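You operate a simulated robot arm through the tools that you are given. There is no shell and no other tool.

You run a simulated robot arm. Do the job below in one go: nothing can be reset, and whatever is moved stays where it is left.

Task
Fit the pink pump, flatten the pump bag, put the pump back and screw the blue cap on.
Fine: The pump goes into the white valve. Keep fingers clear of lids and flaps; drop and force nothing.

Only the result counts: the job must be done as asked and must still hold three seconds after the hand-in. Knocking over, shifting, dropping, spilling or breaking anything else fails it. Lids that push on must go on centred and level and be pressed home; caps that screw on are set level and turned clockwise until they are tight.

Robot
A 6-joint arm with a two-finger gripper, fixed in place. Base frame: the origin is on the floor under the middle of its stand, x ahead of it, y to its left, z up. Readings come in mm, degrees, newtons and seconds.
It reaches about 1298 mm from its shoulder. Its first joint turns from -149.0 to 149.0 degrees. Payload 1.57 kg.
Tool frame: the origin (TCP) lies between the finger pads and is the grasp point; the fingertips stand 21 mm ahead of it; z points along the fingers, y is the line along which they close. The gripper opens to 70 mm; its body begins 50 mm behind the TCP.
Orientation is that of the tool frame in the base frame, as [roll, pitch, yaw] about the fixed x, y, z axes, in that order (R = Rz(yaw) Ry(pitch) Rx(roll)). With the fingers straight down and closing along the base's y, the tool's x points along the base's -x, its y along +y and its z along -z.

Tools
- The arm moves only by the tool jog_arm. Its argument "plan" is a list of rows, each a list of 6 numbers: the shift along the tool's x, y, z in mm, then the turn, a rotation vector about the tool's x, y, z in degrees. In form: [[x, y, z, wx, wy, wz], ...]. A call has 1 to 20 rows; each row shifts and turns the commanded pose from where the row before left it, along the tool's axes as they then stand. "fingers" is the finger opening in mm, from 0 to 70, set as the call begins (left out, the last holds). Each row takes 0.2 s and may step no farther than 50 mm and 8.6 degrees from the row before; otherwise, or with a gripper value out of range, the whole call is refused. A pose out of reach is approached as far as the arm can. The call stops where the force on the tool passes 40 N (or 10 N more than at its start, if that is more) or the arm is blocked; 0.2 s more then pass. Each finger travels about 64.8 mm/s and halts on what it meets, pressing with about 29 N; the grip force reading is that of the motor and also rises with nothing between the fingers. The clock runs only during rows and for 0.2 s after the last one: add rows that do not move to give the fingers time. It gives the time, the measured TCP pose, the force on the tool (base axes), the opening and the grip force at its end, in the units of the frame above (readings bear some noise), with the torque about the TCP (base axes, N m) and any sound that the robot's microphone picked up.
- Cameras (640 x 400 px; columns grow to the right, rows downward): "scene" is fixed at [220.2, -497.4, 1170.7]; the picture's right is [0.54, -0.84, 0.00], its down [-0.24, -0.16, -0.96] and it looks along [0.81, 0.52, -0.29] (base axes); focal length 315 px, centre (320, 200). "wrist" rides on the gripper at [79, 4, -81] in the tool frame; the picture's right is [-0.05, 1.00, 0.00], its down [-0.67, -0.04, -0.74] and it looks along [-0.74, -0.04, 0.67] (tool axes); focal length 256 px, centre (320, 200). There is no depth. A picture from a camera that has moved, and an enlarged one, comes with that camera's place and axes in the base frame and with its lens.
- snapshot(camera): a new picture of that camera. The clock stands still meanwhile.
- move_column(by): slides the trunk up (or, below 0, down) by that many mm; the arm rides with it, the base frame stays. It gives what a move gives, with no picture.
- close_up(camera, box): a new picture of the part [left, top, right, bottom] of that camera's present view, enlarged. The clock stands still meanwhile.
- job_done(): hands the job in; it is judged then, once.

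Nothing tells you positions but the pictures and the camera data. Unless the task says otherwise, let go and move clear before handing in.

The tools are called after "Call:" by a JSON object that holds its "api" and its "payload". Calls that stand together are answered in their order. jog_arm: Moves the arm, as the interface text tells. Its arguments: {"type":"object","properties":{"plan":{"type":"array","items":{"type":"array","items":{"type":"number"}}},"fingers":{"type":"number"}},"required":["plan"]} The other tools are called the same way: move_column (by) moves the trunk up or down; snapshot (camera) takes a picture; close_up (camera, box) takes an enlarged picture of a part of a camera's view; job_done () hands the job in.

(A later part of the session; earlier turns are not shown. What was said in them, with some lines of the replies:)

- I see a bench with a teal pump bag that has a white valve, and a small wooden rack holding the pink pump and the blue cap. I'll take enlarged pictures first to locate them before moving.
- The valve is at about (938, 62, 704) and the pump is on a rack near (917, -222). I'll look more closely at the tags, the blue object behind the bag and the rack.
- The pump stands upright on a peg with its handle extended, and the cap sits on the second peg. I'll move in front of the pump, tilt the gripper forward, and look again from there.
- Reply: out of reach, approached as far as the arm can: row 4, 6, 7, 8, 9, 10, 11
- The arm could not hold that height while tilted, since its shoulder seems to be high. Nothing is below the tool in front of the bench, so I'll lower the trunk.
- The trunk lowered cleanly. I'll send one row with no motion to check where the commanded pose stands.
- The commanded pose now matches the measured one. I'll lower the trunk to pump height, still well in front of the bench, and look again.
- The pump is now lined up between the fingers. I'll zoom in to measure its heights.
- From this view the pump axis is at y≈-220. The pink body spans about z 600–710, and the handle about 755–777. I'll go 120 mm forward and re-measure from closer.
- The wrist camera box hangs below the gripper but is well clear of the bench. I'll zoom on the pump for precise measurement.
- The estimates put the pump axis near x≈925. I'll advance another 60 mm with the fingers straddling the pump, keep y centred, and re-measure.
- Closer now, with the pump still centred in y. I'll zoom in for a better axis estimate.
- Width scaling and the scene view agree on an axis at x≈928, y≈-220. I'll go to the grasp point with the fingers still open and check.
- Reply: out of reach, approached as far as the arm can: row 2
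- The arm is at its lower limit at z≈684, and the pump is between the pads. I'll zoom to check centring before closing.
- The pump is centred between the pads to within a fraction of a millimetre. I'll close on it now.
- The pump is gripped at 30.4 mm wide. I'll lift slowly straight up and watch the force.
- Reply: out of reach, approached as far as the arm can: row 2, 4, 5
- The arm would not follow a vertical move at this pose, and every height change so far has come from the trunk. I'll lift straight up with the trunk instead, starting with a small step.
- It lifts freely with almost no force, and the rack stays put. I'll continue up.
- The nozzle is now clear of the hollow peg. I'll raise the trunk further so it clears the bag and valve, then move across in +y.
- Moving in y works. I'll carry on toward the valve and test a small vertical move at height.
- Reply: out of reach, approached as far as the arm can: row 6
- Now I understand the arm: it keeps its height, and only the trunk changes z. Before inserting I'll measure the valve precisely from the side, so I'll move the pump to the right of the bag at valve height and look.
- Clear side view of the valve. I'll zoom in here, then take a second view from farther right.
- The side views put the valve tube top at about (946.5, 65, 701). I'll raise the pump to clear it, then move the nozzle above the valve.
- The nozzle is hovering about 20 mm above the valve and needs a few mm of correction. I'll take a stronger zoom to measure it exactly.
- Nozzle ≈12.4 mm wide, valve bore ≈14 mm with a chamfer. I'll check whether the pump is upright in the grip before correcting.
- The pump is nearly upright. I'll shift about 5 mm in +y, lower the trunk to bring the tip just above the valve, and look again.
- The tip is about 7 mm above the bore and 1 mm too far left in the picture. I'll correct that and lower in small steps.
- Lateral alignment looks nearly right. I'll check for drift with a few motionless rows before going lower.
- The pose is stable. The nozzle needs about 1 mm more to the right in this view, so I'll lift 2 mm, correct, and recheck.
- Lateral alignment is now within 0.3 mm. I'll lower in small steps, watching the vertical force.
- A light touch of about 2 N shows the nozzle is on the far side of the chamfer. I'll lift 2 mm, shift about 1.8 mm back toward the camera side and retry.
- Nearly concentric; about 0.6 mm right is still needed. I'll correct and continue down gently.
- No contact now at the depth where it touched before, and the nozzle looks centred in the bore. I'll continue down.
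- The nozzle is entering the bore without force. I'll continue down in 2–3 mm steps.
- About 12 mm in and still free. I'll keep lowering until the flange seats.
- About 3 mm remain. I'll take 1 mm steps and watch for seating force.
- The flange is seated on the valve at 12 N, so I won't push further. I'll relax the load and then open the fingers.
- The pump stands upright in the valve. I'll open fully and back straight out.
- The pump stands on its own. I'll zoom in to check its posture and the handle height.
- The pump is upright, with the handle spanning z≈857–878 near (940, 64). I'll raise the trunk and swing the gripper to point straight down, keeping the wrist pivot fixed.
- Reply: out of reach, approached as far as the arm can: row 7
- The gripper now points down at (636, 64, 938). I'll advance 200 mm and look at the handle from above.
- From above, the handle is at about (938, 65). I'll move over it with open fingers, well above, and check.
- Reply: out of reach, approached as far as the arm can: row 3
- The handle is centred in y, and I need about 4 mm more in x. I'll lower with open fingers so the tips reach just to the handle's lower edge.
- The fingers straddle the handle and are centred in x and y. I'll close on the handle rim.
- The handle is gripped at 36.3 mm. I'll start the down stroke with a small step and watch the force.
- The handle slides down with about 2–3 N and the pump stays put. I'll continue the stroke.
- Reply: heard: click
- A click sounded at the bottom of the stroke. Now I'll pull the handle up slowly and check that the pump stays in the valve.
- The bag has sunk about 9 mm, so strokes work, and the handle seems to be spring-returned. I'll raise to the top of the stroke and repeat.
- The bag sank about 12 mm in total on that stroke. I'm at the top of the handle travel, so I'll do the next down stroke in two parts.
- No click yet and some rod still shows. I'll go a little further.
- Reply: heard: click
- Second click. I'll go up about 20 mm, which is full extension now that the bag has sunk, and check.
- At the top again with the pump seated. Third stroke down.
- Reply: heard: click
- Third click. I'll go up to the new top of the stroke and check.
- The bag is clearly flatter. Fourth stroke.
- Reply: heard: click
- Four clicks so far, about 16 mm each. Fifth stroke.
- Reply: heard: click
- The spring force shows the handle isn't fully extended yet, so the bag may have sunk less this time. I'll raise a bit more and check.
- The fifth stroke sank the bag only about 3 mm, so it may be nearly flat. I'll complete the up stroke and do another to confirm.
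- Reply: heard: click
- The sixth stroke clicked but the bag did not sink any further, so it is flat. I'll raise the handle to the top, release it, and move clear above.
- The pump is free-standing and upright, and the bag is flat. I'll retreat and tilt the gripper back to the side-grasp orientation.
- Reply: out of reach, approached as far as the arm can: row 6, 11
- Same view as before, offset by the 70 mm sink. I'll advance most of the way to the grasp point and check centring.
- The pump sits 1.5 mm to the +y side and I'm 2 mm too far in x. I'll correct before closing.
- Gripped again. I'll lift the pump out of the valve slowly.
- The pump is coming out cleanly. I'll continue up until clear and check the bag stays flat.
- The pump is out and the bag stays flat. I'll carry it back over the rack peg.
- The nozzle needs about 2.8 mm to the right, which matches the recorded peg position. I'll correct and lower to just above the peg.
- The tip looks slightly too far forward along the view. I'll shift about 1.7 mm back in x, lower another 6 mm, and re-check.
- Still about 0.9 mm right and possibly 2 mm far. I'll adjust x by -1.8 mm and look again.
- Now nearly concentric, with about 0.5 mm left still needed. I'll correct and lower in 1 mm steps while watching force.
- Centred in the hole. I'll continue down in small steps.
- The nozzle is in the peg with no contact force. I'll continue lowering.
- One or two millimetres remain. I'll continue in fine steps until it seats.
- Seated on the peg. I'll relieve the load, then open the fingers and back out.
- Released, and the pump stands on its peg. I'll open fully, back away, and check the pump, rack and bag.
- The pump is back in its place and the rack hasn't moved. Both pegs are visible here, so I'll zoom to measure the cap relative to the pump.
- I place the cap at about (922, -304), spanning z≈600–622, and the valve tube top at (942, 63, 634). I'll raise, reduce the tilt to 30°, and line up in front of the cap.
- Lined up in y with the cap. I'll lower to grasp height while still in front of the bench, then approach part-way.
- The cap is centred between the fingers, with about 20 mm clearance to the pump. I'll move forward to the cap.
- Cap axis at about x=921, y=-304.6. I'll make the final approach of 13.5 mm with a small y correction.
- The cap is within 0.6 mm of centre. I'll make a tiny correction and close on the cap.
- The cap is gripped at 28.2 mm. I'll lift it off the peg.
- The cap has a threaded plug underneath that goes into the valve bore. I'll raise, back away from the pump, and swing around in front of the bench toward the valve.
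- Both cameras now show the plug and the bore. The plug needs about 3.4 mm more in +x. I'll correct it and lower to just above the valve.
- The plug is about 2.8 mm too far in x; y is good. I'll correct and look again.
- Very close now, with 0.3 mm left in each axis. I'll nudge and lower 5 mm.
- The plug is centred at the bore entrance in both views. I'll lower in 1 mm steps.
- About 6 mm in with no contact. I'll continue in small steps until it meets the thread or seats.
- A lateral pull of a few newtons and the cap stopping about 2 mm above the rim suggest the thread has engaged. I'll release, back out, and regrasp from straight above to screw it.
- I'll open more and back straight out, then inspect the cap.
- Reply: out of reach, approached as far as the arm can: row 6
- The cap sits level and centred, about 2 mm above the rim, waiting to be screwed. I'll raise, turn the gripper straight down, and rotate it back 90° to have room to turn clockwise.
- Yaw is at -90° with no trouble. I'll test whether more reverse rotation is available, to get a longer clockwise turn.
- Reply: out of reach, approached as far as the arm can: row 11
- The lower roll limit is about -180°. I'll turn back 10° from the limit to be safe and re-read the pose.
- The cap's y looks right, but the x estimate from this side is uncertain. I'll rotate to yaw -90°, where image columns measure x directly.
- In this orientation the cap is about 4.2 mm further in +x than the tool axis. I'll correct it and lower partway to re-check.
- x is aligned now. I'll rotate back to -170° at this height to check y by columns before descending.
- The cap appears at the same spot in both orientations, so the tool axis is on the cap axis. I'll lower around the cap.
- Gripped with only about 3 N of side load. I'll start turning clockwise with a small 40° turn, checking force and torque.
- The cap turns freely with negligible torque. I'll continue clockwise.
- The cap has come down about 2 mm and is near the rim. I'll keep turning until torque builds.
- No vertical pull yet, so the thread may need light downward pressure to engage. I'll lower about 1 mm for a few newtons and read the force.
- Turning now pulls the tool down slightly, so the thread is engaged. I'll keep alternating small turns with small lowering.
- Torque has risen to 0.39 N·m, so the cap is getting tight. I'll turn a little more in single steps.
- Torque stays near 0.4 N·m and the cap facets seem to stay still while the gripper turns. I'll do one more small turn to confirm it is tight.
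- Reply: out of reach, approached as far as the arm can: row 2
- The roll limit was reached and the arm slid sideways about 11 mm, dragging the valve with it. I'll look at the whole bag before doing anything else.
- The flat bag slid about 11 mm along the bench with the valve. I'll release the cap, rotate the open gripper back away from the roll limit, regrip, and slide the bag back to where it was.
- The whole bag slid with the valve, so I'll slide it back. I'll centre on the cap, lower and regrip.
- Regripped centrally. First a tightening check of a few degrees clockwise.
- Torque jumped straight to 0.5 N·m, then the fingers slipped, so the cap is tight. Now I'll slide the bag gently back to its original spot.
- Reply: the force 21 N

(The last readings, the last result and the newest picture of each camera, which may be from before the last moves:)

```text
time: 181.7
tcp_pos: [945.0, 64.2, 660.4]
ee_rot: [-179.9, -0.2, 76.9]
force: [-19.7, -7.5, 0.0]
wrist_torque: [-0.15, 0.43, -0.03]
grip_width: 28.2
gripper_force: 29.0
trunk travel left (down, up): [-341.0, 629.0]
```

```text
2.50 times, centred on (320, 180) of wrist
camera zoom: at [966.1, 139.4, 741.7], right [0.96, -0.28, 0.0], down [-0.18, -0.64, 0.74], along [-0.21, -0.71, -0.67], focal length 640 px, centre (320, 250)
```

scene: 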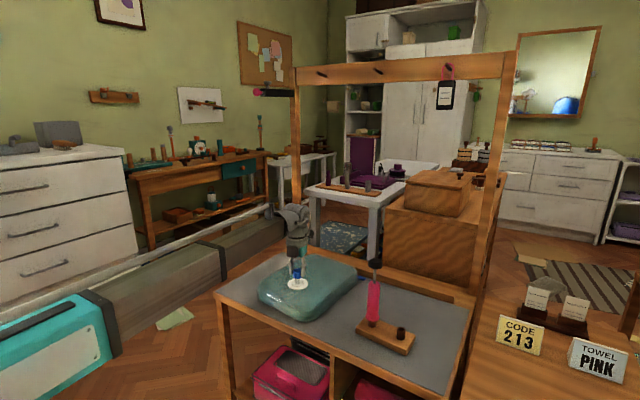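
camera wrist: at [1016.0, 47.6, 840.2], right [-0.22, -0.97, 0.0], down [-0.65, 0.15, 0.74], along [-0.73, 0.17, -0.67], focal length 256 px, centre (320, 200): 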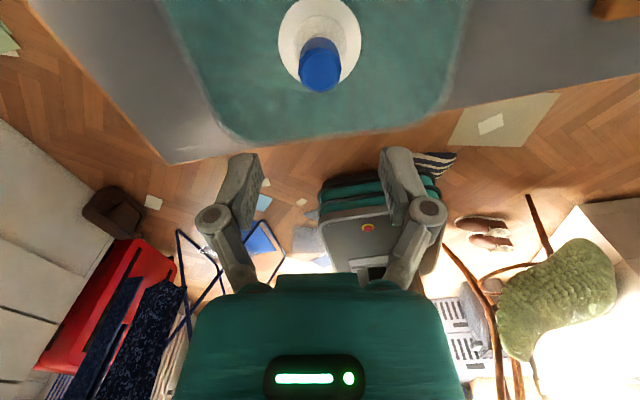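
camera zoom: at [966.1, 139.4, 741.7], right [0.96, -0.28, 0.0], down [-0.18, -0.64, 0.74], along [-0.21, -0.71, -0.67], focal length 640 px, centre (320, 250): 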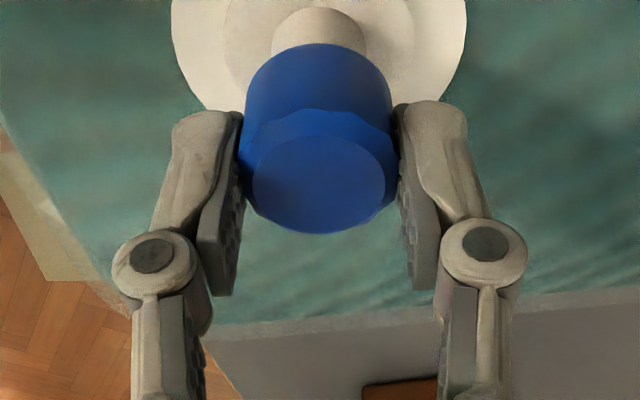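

The bag is back within a millimetre, but there is a 20 N side load in x. I'll relieve it with a small move before releasing.

Call:
{"api": "jog_arm", "payload": {"plan": [[-0.4, -0.8, 0, 0, 0, 0], [-0.2, -0.5, 0, 0, 0, 0], [0, 0, 0, 0, 0, 0]]}}

Call:
{"api": "close_up", "payload": {"camera": "scene", "box": [282, 262, 306, 284]}}

```text
time: 182.5
tcp_pos: [943.6, 63.4, 660.5]
ee_rot: [-180.0, -0.2, 76.8]
force: [-11.1, -5.4, 0.4]
wrist_torque: [-0.1, 0.21, 0.0]
grip_width: 28.1
gripper_force: 29.1
trunk travel left (down, up): [-341.0, 629.0]
```

```text
16.00 times, centred on (294, 273) of scene
camera zoom: at [220.2, -497.4, 1170.7], right [0.54, -0.84, 0.0], down [-0.24, -0.16, -0.96], along [0.81, 0.52, -0.29], focal length 5035 px, centre (736, -968)
```

zoom: 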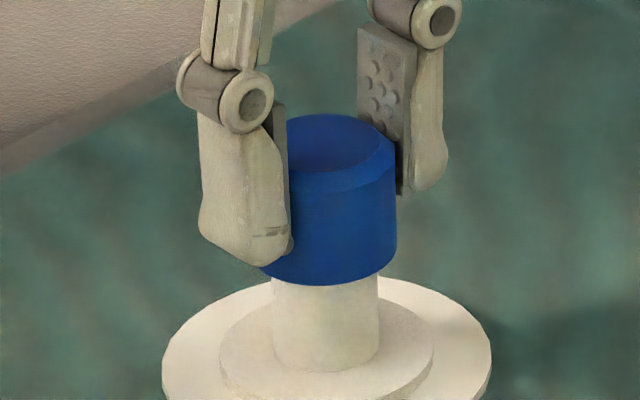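

Call:
{"api": "jog_arm", "payload": {"plan": [[-0.4, -0.6, 0, 0, 0, 0], [-0.2, -0.4, 0, 0, 0, 0], [0, 0, 0, 0, 0, 0]]}}

Call:
{"api": "jog_arm", "payload": {"plan": [[0, 0, 0, 0, 0, 0], [0, 0, 0, 0, 0, 0], [0, 0, 0, 0, 0, 0]]}}

```text
time: 183.3
tcp_pos: [943.5, 62.9, 659.8]
ee_rot: [180.0, -0.2, 77.0]
force: [0.8, 3.0, 1.5]
wrist_torque: [0.13, -0.06, 0.03]
grip_width: 28.0
gripper_force: 29.1
trunk travel left (down, up): [-341.0, 629.0]
```

```text
time: 184.1
tcp_pos: [943.6, 63.0, 659.5]
ee_rot: [180.0, -0.2, 76.8]
force: [3.7, 1.6, 2.2]
wrist_torque: [0.07, -0.12, -0.02]
grip_width: 28.0
gripper_force: 28.8
trunk travel left (down, up): [-341.0, 629.0]
```

The load is relieved. One last small clockwise nip to confirm tightness, then I'll release and rise.

Call:
{"api": "jog_arm", "payload": {"plan": [[0, 0, 0, 0, 0, 4], [0, 0, 0, 0, 0, 4]]}}

Call:
{"api": "jog_arm", "payload": {"plan": [[0, 0, 0, 0, 0, 0], [0, 0, 0, 0, 0, 0], [0, 0, 0, 0, 0, 0]], "fingers": 56}}

Call:
{"api": "move_column", "payload": {"by": 60}}

Call:
{"api": "close_up", "payload": {"camera": "scene", "box": [282, 258, 306, 280]}}

Call:
{"api": "close_up", "payload": {"camera": "scene", "box": [210, 220, 400, 340]}}

Call:
{"api": "close_up", "payload": {"camera": "wrist", "box": [220, 0, 420, 200]}}

```text
time: 184.7
tcp_pos: [943.1, 61.2, 657.9]
ee_rot: [-179.9, -0.2, 68.8]
force: [-0.9, -0.8, 1.0]
wrist_torque: [0.01, 0.01, 0.36]
grip_width: 27.9
gripper_force: 28.8
trunk travel left (down, up): [-341.0, 629.0]
```

```text
time: 185.5
tcp_pos: [943.8, 63.0, 660.5]
ee_rot: [-179.9, -0.1, 69.0]
force: [-1.2, -0.8, -0.3]
wrist_torque: [0.03, 0.0, -0.01]
grip_width: 56.1
gripper_force: 0.2
trunk travel left (down, up): [-341.0, 629.0]
```

```text
time: 186.5
tcp_pos: [944.7, 63.6, 719.4]
ee_rot: [-179.9, -0.2, 69.0]
force: [1.1, -1.0, -0.5]
wrist_torque: [-0.01, 0.02, 0.01]
grip_width: 55.8
gripper_force: 0.2
trunk travel left (down, up): [-401.0, 569.0]
```

```text
16.00 times, centred on (294, 269) of scene
camera zoom: at [220.2, -497.4, 1170.7], right [0.54, -0.84, 0.0], down [-0.24, -0.16, -0.96], along [0.81, 0.52, -0.29], focal length 5035 px, centre (736, -904)
```

zoom: 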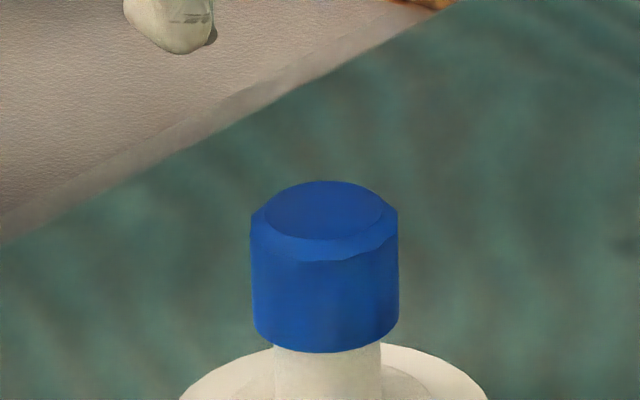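

```text
3.33 times, centred on (305, 280) of scene
camera zoom: at [220.2, -497.4, 1170.7], right [0.54, -0.84, 0.0], down [-0.24, -0.16, -0.96], along [0.81, 0.52, -0.29], focal length 1049 px, centre (370, -67)
```

zoom: 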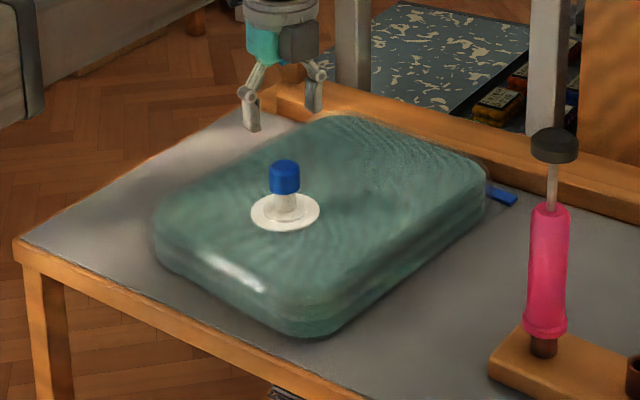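

```text
2.00 times, centred on (320, 100) of wrist
camera zoom: at [975.7, 134.6, 800.7], right [0.91, -0.41, 0.0], down [-0.27, -0.61, 0.74], along [-0.3, -0.68, -0.67], focal length 512 px, centre (320, 400)
```

zoom: 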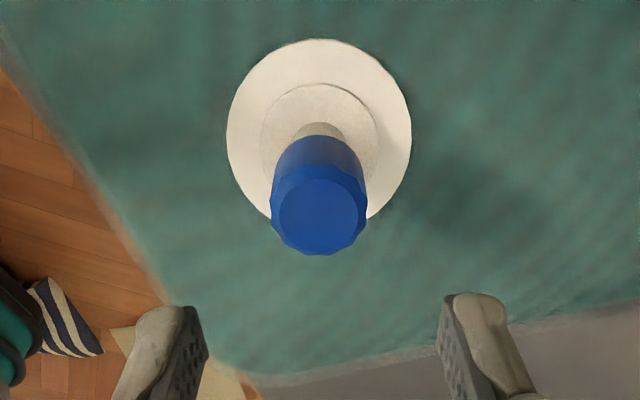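

The cap is level, centred and down on the valve, and the bag is flat and back in place. I'll raise and retract well clear, then do a final check.

Call:
{"api": "move_column", "payload": {"by": 160}}

Call:
{"api": "jog_arm", "payload": {"plan": [[-14.3, -37.3, 0, 0, 0, 0], [-14.3, -37.3, 0, 0, 0, 0], [-14.3, -37.3, 0, 0, 0, 0], [-14.3, -37.3, 0, 0, 0, 0], [-14.3, -37.3, 0, 0, 0, 0], [0, 0, 0, 0, 0, 0], [0, 0, 0, 0, 0, 0]]}}

Call:
{"api": "snapshot", "payload": {"camera": "scene"}}

Call:
{"api": "close_up", "payload": {"camera": "scene", "box": [220, 225, 440, 365]}}

Call:
{"api": "close_up", "payload": {"camera": "scene", "box": [282, 262, 306, 284]}}

Call:
{"api": "close_up", "payload": {"camera": "scene", "box": [350, 250, 420, 350]}}

```text
time: 188.3
tcp_pos: [943.6, 63.0, 879.1]
ee_rot: [-179.7, -0.2, 68.8]
force: [0.4, 0.0, -0.1]
wrist_torque: [0.02, 0.02, -0.03]
grip_width: 55.9
gripper_force: 0.1
trunk travel left (down, up): [-561.0, 409.0]
```

```text
time: 189.9
tcp_pos: [743.7, 62.5, 879.5]
ee_rot: [-180.0, -0.2, 68.9]
force: [-0.1, 0.3, 0.1]
wrist_torque: [0.03, 0.03, 0.03]
grip_width: 56.0
gripper_force: 0.0
trunk travel left (down, up): [-561.0, 409.0]
```

```text
taken
```

scene: 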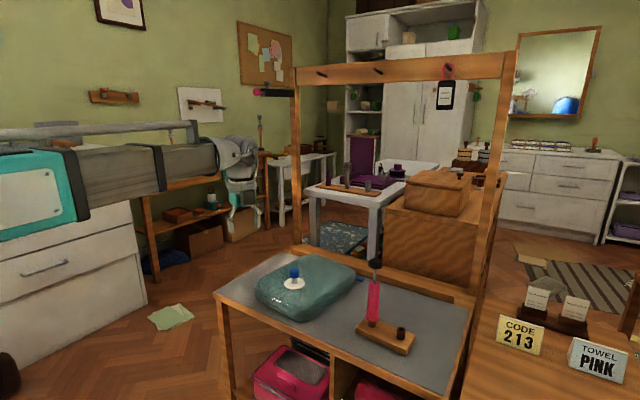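

```text
2.86 times, centred on (330, 295) of scene
camera zoom: at [220.2, -497.4, 1170.7], right [0.54, -0.84, 0.0], down [-0.24, -0.16, -0.96], along [0.81, 0.52, -0.29], focal length 899 px, centre (291, -71)
```

zoom: 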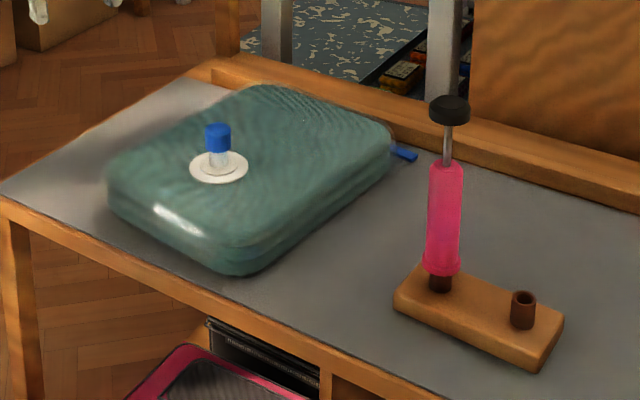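

```text
16.00 times, centred on (294, 273) of scene
camera zoom: at [220.2, -497.4, 1170.7], right [0.54, -0.84, 0.0], down [-0.24, -0.16, -0.96], along [0.81, 0.52, -0.29], focal length 5035 px, centre (736, -968)
```

zoom: 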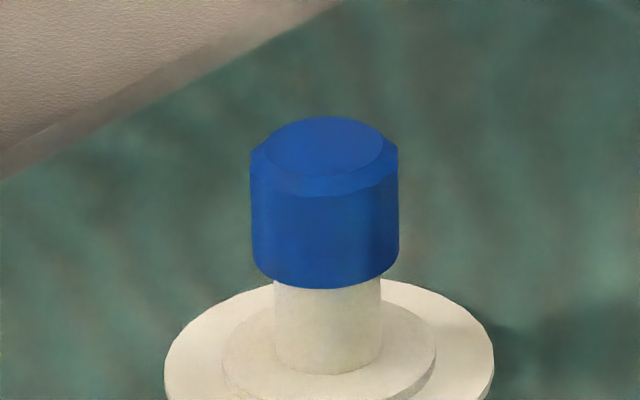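

```text
4.00 times, centred on (385, 300) of scene
camera zoom: at [220.2, -497.4, 1170.7], right [0.54, -0.84, 0.0], down [-0.24, -0.16, -0.96], along [0.81, 0.52, -0.29], focal length 1259 px, centre (60, -200)
```

zoom: 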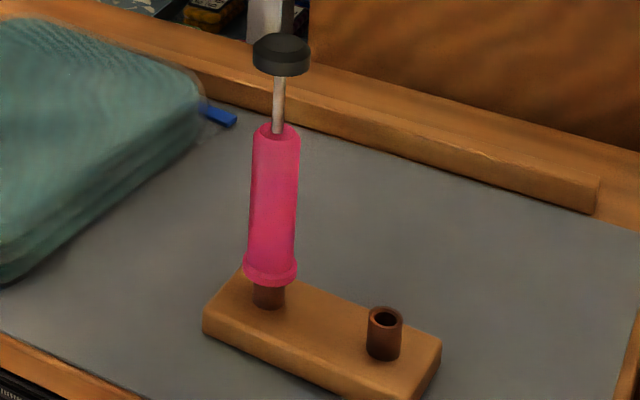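

The pink pump is back upright on its peg and the bag is flat. The blue cap is level and tight on the valve, the rack is undisturbed, and the arm is clear. I'm handing the job in.

Call:
{"api": "job_done", "payload": {}}

```text
The job is handed in.
```

I finished the job and handed it in. The bag is flat, the pink pump is back on its peg, and the blue cap is screwed tight on the white valve.

- **Pump:** I set the pump in the valve and worked its handle six times, with a click on each stroke. The bag sank about 70 mm over the first five strokes and did not sink any further on the sixth.
- **Cap:** It sits level and centred, and I turned it clockwise until the fingers slipped on it at about 0.4–0.5 N·m.
- **Bag shift:** While I was tightening the cap, the gripper reached its turning limit and slid the bag about 11 mm along the bench. I slid it back to within 1–3 mm of where it had been. For a moment during that slide, the side load on the capped valve reached about 20 N. I don't know how the judging treats this shift.

In the last pictures the bag had not refilled, the rack had not moved, nothing had been dropped, and the arm was clear.
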